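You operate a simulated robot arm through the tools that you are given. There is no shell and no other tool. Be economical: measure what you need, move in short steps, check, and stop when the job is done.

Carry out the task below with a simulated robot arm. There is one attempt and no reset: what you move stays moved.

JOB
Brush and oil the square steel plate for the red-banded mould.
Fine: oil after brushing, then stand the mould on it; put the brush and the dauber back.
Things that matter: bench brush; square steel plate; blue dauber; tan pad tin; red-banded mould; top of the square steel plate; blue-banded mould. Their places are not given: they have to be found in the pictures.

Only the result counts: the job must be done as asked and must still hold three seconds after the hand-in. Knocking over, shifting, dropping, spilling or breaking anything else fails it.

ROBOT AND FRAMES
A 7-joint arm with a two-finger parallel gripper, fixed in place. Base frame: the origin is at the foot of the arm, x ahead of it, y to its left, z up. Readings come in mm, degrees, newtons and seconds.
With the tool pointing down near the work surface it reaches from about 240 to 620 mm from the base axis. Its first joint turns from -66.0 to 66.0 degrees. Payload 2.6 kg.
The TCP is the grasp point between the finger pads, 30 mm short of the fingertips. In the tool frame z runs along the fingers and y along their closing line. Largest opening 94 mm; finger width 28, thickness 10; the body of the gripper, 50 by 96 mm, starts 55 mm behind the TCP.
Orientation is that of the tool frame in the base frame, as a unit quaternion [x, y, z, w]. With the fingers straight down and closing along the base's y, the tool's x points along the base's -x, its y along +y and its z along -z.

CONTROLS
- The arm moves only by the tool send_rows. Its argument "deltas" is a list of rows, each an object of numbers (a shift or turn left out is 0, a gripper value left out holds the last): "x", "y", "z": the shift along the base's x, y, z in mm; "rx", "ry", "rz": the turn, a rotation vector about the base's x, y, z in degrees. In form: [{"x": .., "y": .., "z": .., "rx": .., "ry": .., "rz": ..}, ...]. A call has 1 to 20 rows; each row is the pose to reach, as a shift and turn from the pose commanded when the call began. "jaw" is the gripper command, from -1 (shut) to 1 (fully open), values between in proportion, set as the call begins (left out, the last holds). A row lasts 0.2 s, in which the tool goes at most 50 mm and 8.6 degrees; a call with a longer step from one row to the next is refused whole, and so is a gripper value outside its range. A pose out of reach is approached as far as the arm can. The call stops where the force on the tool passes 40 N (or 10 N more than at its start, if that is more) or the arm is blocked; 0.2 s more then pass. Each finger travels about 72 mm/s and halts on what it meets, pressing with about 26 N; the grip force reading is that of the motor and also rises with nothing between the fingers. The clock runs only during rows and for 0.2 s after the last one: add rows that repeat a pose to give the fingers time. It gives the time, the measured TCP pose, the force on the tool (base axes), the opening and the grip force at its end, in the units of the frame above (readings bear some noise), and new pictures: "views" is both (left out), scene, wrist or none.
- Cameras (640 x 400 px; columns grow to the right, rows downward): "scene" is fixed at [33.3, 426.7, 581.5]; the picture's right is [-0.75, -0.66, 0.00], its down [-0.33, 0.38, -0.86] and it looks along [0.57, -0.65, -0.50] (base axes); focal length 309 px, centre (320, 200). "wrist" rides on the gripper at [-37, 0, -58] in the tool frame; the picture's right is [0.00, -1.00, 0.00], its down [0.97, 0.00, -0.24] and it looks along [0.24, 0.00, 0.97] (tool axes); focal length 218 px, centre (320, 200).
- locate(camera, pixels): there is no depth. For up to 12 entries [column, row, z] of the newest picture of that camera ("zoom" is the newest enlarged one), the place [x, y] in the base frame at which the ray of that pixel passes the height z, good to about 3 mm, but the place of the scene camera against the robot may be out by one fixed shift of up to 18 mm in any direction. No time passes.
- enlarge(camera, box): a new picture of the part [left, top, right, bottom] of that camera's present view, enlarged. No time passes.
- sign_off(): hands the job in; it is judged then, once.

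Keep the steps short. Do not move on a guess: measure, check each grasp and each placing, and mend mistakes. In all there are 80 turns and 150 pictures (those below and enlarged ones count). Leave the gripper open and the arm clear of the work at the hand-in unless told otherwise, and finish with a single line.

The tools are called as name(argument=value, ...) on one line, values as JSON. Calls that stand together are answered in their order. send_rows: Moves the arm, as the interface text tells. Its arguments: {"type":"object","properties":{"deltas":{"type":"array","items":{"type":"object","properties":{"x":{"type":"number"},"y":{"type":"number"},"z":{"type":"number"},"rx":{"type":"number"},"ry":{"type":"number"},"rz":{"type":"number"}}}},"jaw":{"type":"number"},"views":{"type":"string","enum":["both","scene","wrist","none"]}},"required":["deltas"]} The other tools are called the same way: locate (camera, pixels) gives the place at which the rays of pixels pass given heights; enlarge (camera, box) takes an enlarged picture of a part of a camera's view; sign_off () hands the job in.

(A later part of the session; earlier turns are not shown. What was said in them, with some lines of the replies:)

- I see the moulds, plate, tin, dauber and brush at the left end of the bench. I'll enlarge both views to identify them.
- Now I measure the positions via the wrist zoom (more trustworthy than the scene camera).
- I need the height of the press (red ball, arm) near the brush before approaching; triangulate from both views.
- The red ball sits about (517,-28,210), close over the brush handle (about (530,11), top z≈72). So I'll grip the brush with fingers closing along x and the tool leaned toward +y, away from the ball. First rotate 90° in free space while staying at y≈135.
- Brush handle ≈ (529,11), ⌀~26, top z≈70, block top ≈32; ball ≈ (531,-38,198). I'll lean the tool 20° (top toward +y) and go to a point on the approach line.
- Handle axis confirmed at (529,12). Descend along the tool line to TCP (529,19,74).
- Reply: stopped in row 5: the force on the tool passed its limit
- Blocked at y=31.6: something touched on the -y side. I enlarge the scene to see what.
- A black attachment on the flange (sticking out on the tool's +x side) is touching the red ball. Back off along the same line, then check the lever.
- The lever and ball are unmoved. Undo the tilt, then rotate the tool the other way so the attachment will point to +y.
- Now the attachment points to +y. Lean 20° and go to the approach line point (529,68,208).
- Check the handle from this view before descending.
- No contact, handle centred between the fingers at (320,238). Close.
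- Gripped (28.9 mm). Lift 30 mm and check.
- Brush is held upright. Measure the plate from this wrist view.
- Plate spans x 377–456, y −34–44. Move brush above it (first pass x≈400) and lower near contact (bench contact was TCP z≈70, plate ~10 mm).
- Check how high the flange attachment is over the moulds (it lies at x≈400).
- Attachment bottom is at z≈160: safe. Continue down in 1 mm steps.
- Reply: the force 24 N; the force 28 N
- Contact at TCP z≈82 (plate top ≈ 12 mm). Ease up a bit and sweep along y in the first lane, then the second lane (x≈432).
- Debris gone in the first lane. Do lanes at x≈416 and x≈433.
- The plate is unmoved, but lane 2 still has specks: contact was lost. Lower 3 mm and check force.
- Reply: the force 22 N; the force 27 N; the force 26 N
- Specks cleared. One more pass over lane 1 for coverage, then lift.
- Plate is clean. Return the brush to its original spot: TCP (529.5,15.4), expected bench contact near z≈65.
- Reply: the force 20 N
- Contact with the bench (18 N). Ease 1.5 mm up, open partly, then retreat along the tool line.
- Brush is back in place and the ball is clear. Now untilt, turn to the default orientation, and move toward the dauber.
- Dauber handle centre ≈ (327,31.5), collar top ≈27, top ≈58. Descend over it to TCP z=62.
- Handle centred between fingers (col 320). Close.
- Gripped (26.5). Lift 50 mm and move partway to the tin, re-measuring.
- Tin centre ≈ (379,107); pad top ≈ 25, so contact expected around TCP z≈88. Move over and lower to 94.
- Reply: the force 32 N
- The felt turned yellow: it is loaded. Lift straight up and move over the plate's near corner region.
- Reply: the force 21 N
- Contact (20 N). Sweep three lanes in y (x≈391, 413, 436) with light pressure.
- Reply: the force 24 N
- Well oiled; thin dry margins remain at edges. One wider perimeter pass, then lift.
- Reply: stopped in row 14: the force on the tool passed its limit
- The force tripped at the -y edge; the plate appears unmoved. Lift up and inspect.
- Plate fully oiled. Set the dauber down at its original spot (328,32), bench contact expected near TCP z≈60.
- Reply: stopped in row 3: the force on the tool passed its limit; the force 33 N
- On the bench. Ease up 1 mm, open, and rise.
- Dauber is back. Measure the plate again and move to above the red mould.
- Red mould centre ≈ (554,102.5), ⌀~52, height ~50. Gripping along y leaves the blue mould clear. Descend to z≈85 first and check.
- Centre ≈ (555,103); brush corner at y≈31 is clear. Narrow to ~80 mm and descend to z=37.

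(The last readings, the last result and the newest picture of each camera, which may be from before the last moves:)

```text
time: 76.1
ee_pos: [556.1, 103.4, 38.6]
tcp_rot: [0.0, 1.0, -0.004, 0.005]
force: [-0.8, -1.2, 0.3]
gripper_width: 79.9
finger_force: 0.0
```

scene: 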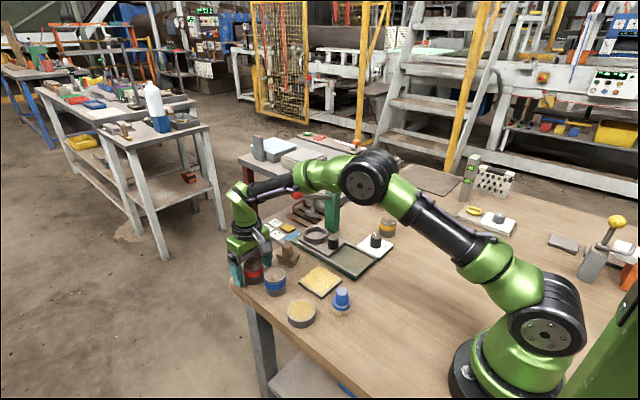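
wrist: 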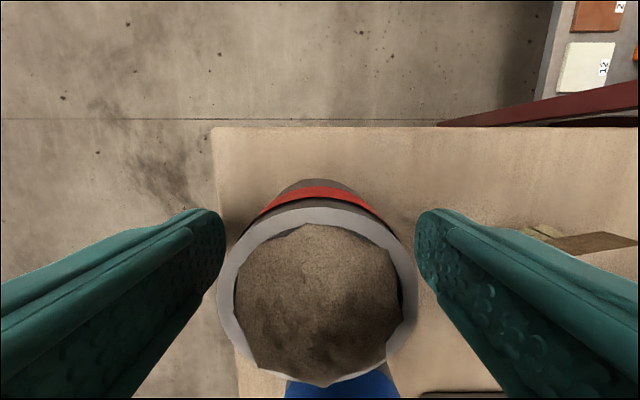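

locate(camera="wrist", pixels=[[317, 298, 50], [317, 209, 50], [317, 388, 50], [217, 298, 50], [417, 298, 50]])

send_rows(deltas=[{"z": -1}, {"z": -1}, {"z": -1}, {"z": -1}, {"z": -1}], jaw=-1)

enlarge(camera="scene", box=[210, 180, 320, 310])

```text
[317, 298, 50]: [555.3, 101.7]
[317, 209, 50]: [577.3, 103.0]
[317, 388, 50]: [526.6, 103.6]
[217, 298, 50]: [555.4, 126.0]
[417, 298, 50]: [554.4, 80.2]
```

```text
time: 77.3
ee_pos: [554.7, 102.7, 36.7]
tcp_rot: [0.0, 1.0, -0.002, 0.005]
force: [-2.7, 0.9, 4.7]
gripper_width: 50.3
finger_force: 26.2
```

scene: 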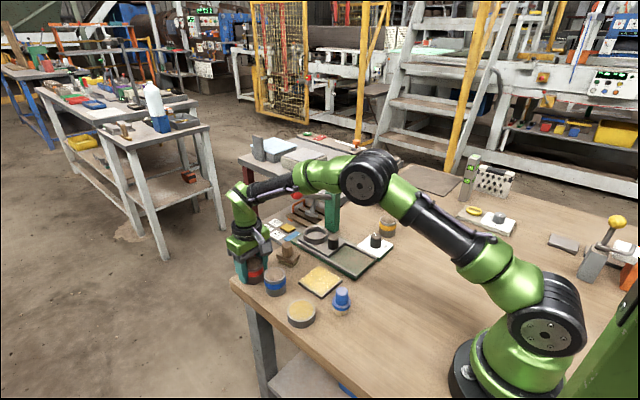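
wrist: 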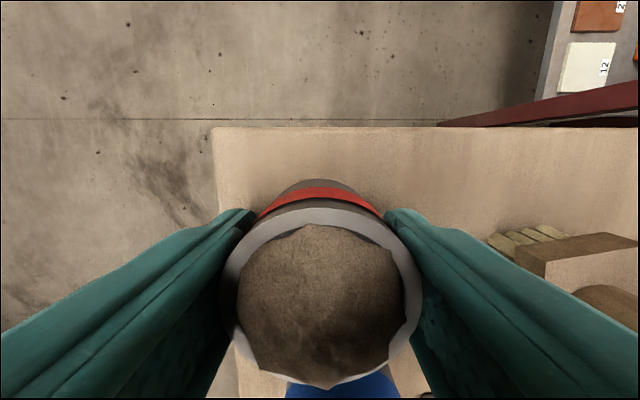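

```text
3.08 times, centred on (265, 245) of scene
```

zoom: 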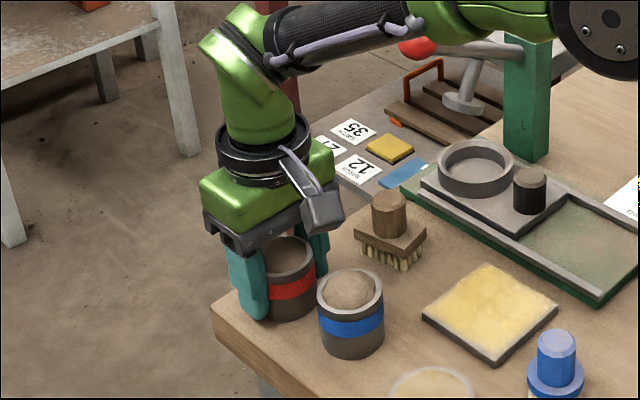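

Gripped (50.3 mm). Lift 85 mm gently and check.

send_rows(deltas=[{"z": 8}, {"z": 22}, {"z": 40}, {"z": 58}, {"z": 75}, {"z": 88}, {"z": 88}])

enlarge(camera="scene", box=[210, 180, 320, 310])

```text
time: 78.9
ee_pos: [554.9, 102.9, 126.1]
tcp_rot: [0.0, 1.0, -0.004, 0.005]
force: [0.4, 0.0, -4.8]
gripper_width: 49.9
finger_force: 25.7
```

scene: 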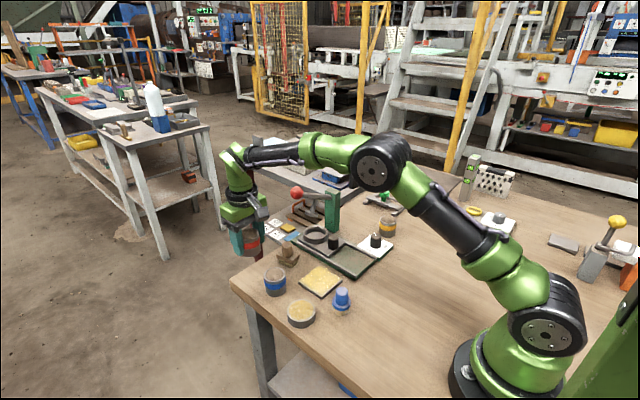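
wrist: 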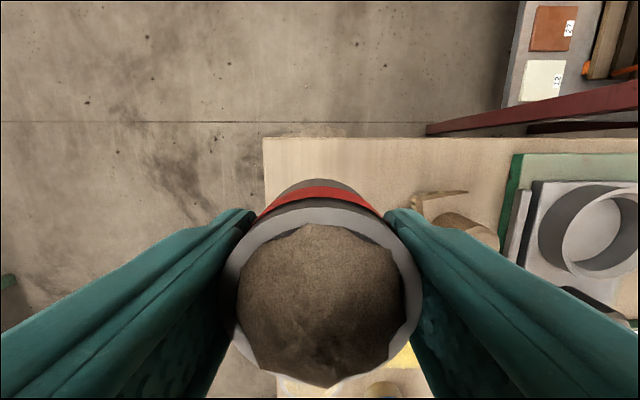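

```text
3.08 times, centred on (265, 245) of scene
```

zoom: 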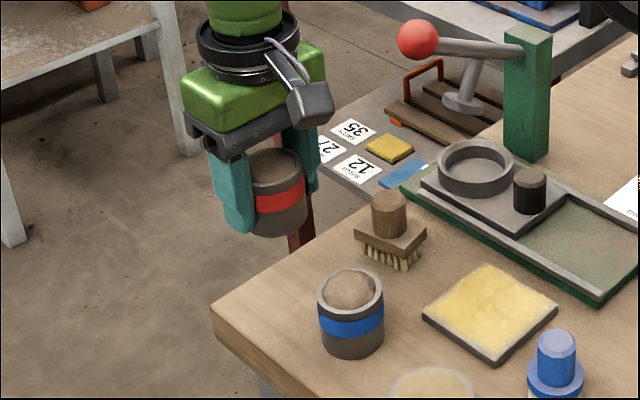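

Held upright. Move back over x=415, then across to y=6 above the plate.

send_rows(deltas=[{"x": -18}, {"x": -40}, {"x": -64}, {"x": -88}, {"x": -112, "y": -10}, {"x": -130, "y": -26}, {"x": -139.5, "y": -48}, {"x": -139.5, "y": -70}, {"x": -139.5, "y": -87}, {"x": -139.5, "y": -96.5}, {"x": -139.5, "y": -96.5}])

enlarge(camera="scene", box=[230, 190, 370, 320])

```text
time: 81.3
ee_pos: [415.1, 6.9, 125.7]
tcp_rot: [-0.001, 1.0, -0.003, 0.005]
force: [-0.5, -0.3, -4.5]
gripper_width: 49.9
finger_force: 25.9
```

scene: 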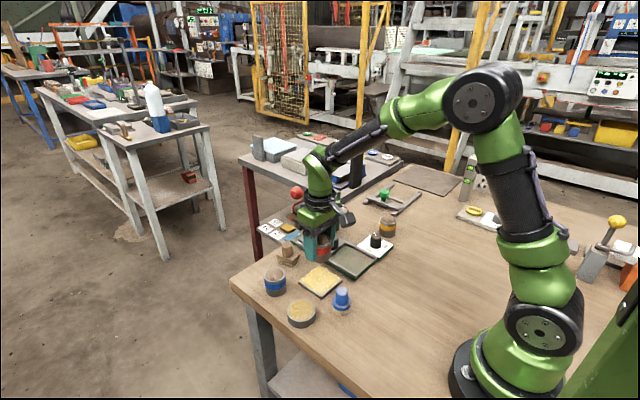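
wrist: 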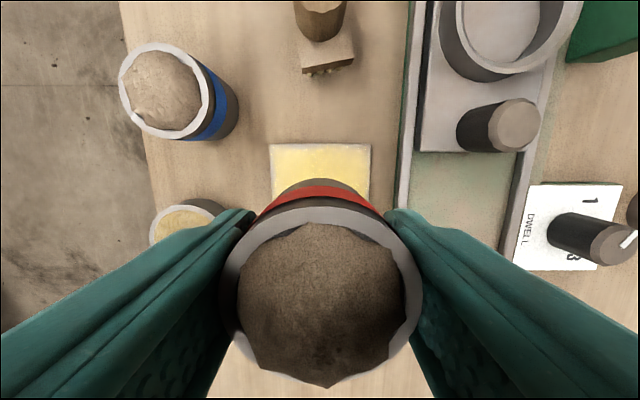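

```text
3.08 times, centred on (300, 255) of scene
```

zoom: 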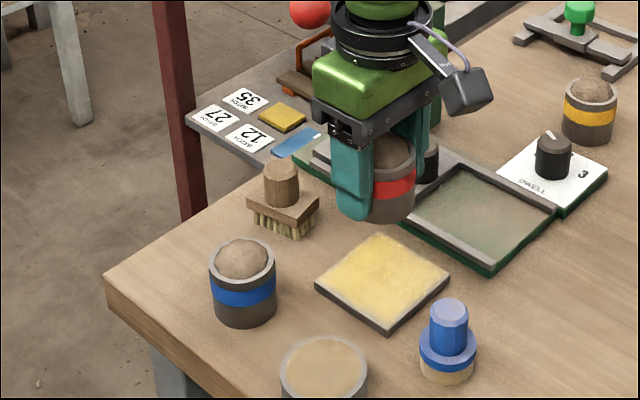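

locate(camera="wrist", pixels=[[270, 145, 12], [371, 145, 12]])

send_rows(deltas=[{"z": -20}, {"z": -42}, {"z": -60}, {"z": -70}, {"z": -73}, {"z": -73}])

enlarge(camera="scene", box=[270, 220, 370, 310])

```text
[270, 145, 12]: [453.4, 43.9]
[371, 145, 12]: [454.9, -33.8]
```

```text
time: 82.7
ee_pos: [414.2, 7.1, 51.1]
tcp_rot: [0.0, 1.0, -0.004, 0.004]
force: [-0.2, -0.4, -3.2]
gripper_width: 49.8
finger_force: 25.9
```

scene: 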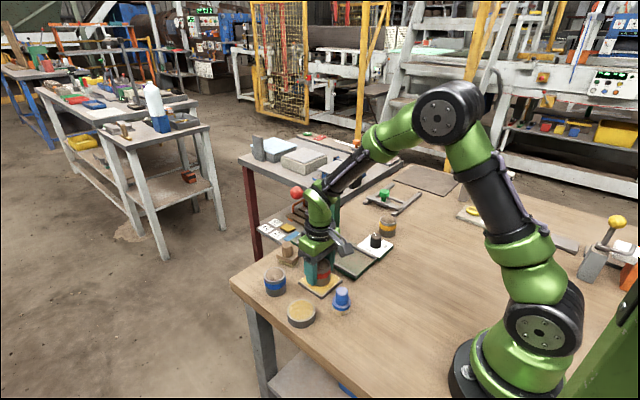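
wrist: 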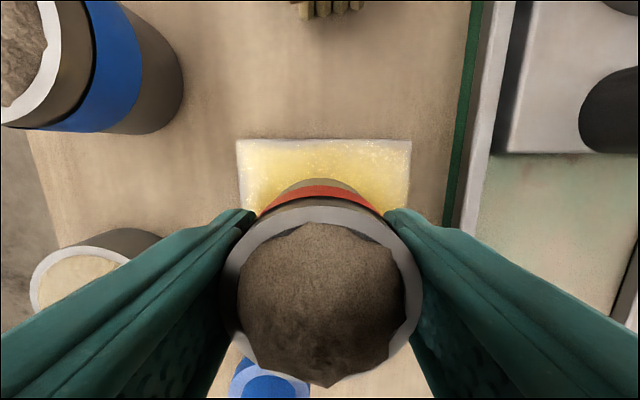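

```text
4.44 times, centred on (320, 265) of scene
```

zoom: 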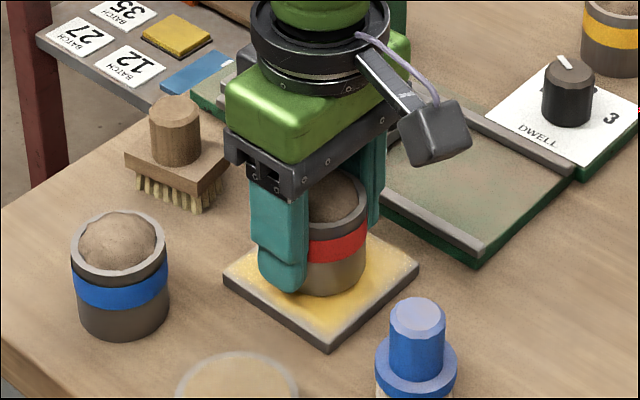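

Nicely centred, just above the plate. Lower in small steps to contact.

send_rows(deltas=[{"y": -1, "z": -1}, {"y": -1, "z": -2}, {"y": -1, "z": -2}], views="none")

send_rows(deltas=[{"z": -1}, {"z": -1}], views="none")

send_rows(deltas=[{"z": -0.5}, {"z": -0.5}], views="none")

```text
time: 83.5
ee_pos: [414.2, 6.2, 50.8]
tcp_rot: [0.0, 1.0, -0.003, 0.005]
force: [-0.4, -0.3, -2.6]
gripper_width: 50.0
finger_force: 26.3
```

```text
time: 84.1
ee_pos: [415.5, 6.1, 50.4]
tcp_rot: [0.0, 1.0, -0.005, 0.005]
force: [-0.6, -0.3, -4.2]
gripper_width: 49.8
finger_force: 25.8
```

```text
time: 84.7
ee_pos: [414.2, 6.1, 48.5]
tcp_rot: [0.0, 1.0, -0.003, 0.006]
force: [-0.2, 0.6, -4.1]
gripper_width: 49.9
finger_force: 26.1
```

send_rows(deltas=[{"z": -1}, {"z": -1}], views="none")

send_rows(deltas=[{"z": -0.7}, {"z": -0.7}], views="none")

```text
time: 85.3
ee_pos: [416.0, 5.6, 48.3]
tcp_rot: [0.0, 1.0, -0.004, 0.005]
force: [-1.0, 0.4, -2.6]
gripper_width: 49.8
finger_force: 26.3
```

```text
time: 85.9
ee_pos: [415.5, 5.4, 49.7]
tcp_rot: [0.0, 1.0, -0.004, 0.005]
force: [-4.8, -0.8, 8.8]
gripper_width: 49.9
finger_force: 26.7
```

Contact (force went from −4 to +9 N). Open gently to ~80 mm and rise straight up.

send_rows(deltas=[{"z": 0.3}, {"z": 0.3}, {"z": 0.3}, {"z": 0.3}], jaw=0.7, views="none")

send_rows(deltas=[{"z": 10}, {"z": 35}, {"z": 75}, {"z": 115}, {"x": -20, "z": 155}, {"x": -50, "z": 180}, {"x": -60, "z": 180}], jaw=0.7)

enlarge(camera="scene", box=[230, 200, 370, 330])

```text
time: 86.9
ee_pos: [416.2, 4.4, 47.2]
tcp_rot: [-0.001, 1.0, -0.004, 0.005]
force: [-0.8, 0.6, 0.2]
gripper_width: 80.1
finger_force: 0.0
```

```text
time: 88.5
ee_pos: [354.1, 6.0, 227.1]
tcp_rot: [0.0, 1.0, -0.003, 0.005]
force: [0.0, -0.2, -0.3]
gripper_width: 79.8
finger_force: 0.1
```

scene: 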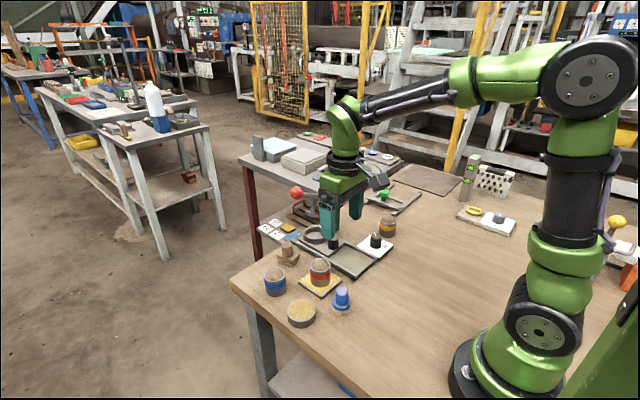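
wrist: 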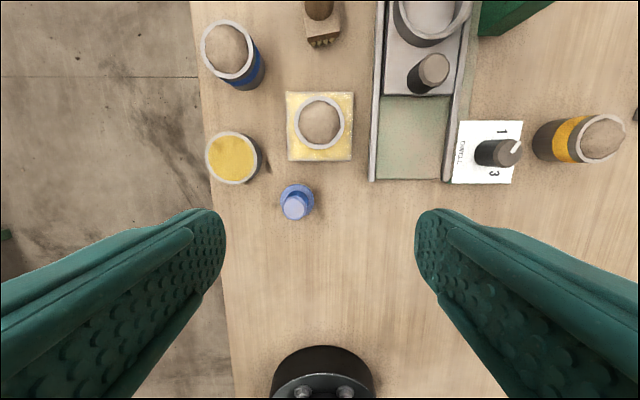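

```text
3.08 times, centred on (300, 265) of scene
```

zoom: 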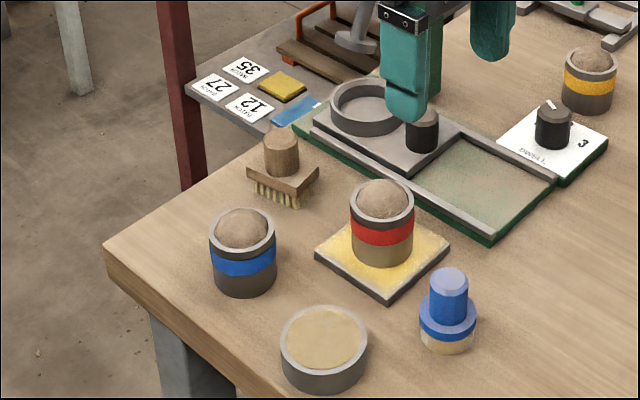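

The mould stands upright and centred on the oiled plate, and the brush and dauber are back where they were. Open fully, then hand in.

send_rows(deltas=[{"z": 10}, {"z": 20}, {"z": 20}], jaw=1, views="scene")

sign_off()

```text
time: 89.3
ee_pos: [354.9, 6.1, 246.7]
tcp_rot: [0.0, 1.0, -0.003, 0.005]
force: [0.3, 0.9, 0.4]
gripper_width: 93.7
finger_force: 0.0
```

scene: 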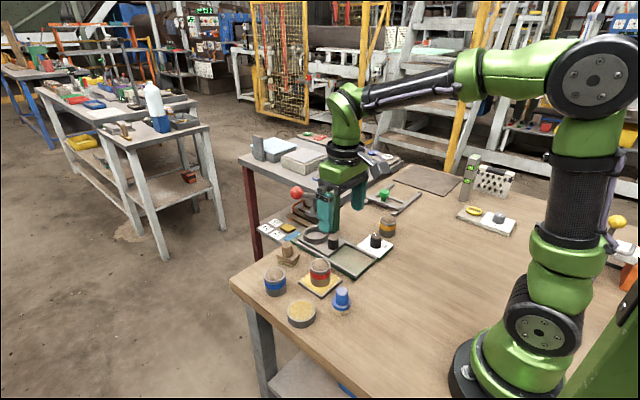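

```text
The job is handed in.
```

The square steel plate was brushed and then oiled, the red-banded mould stands upright on it, the dauber is back in its place and the brush is back turned about 7°, and the arm's one brief touch on the press's red ball left it visibly unmoved.
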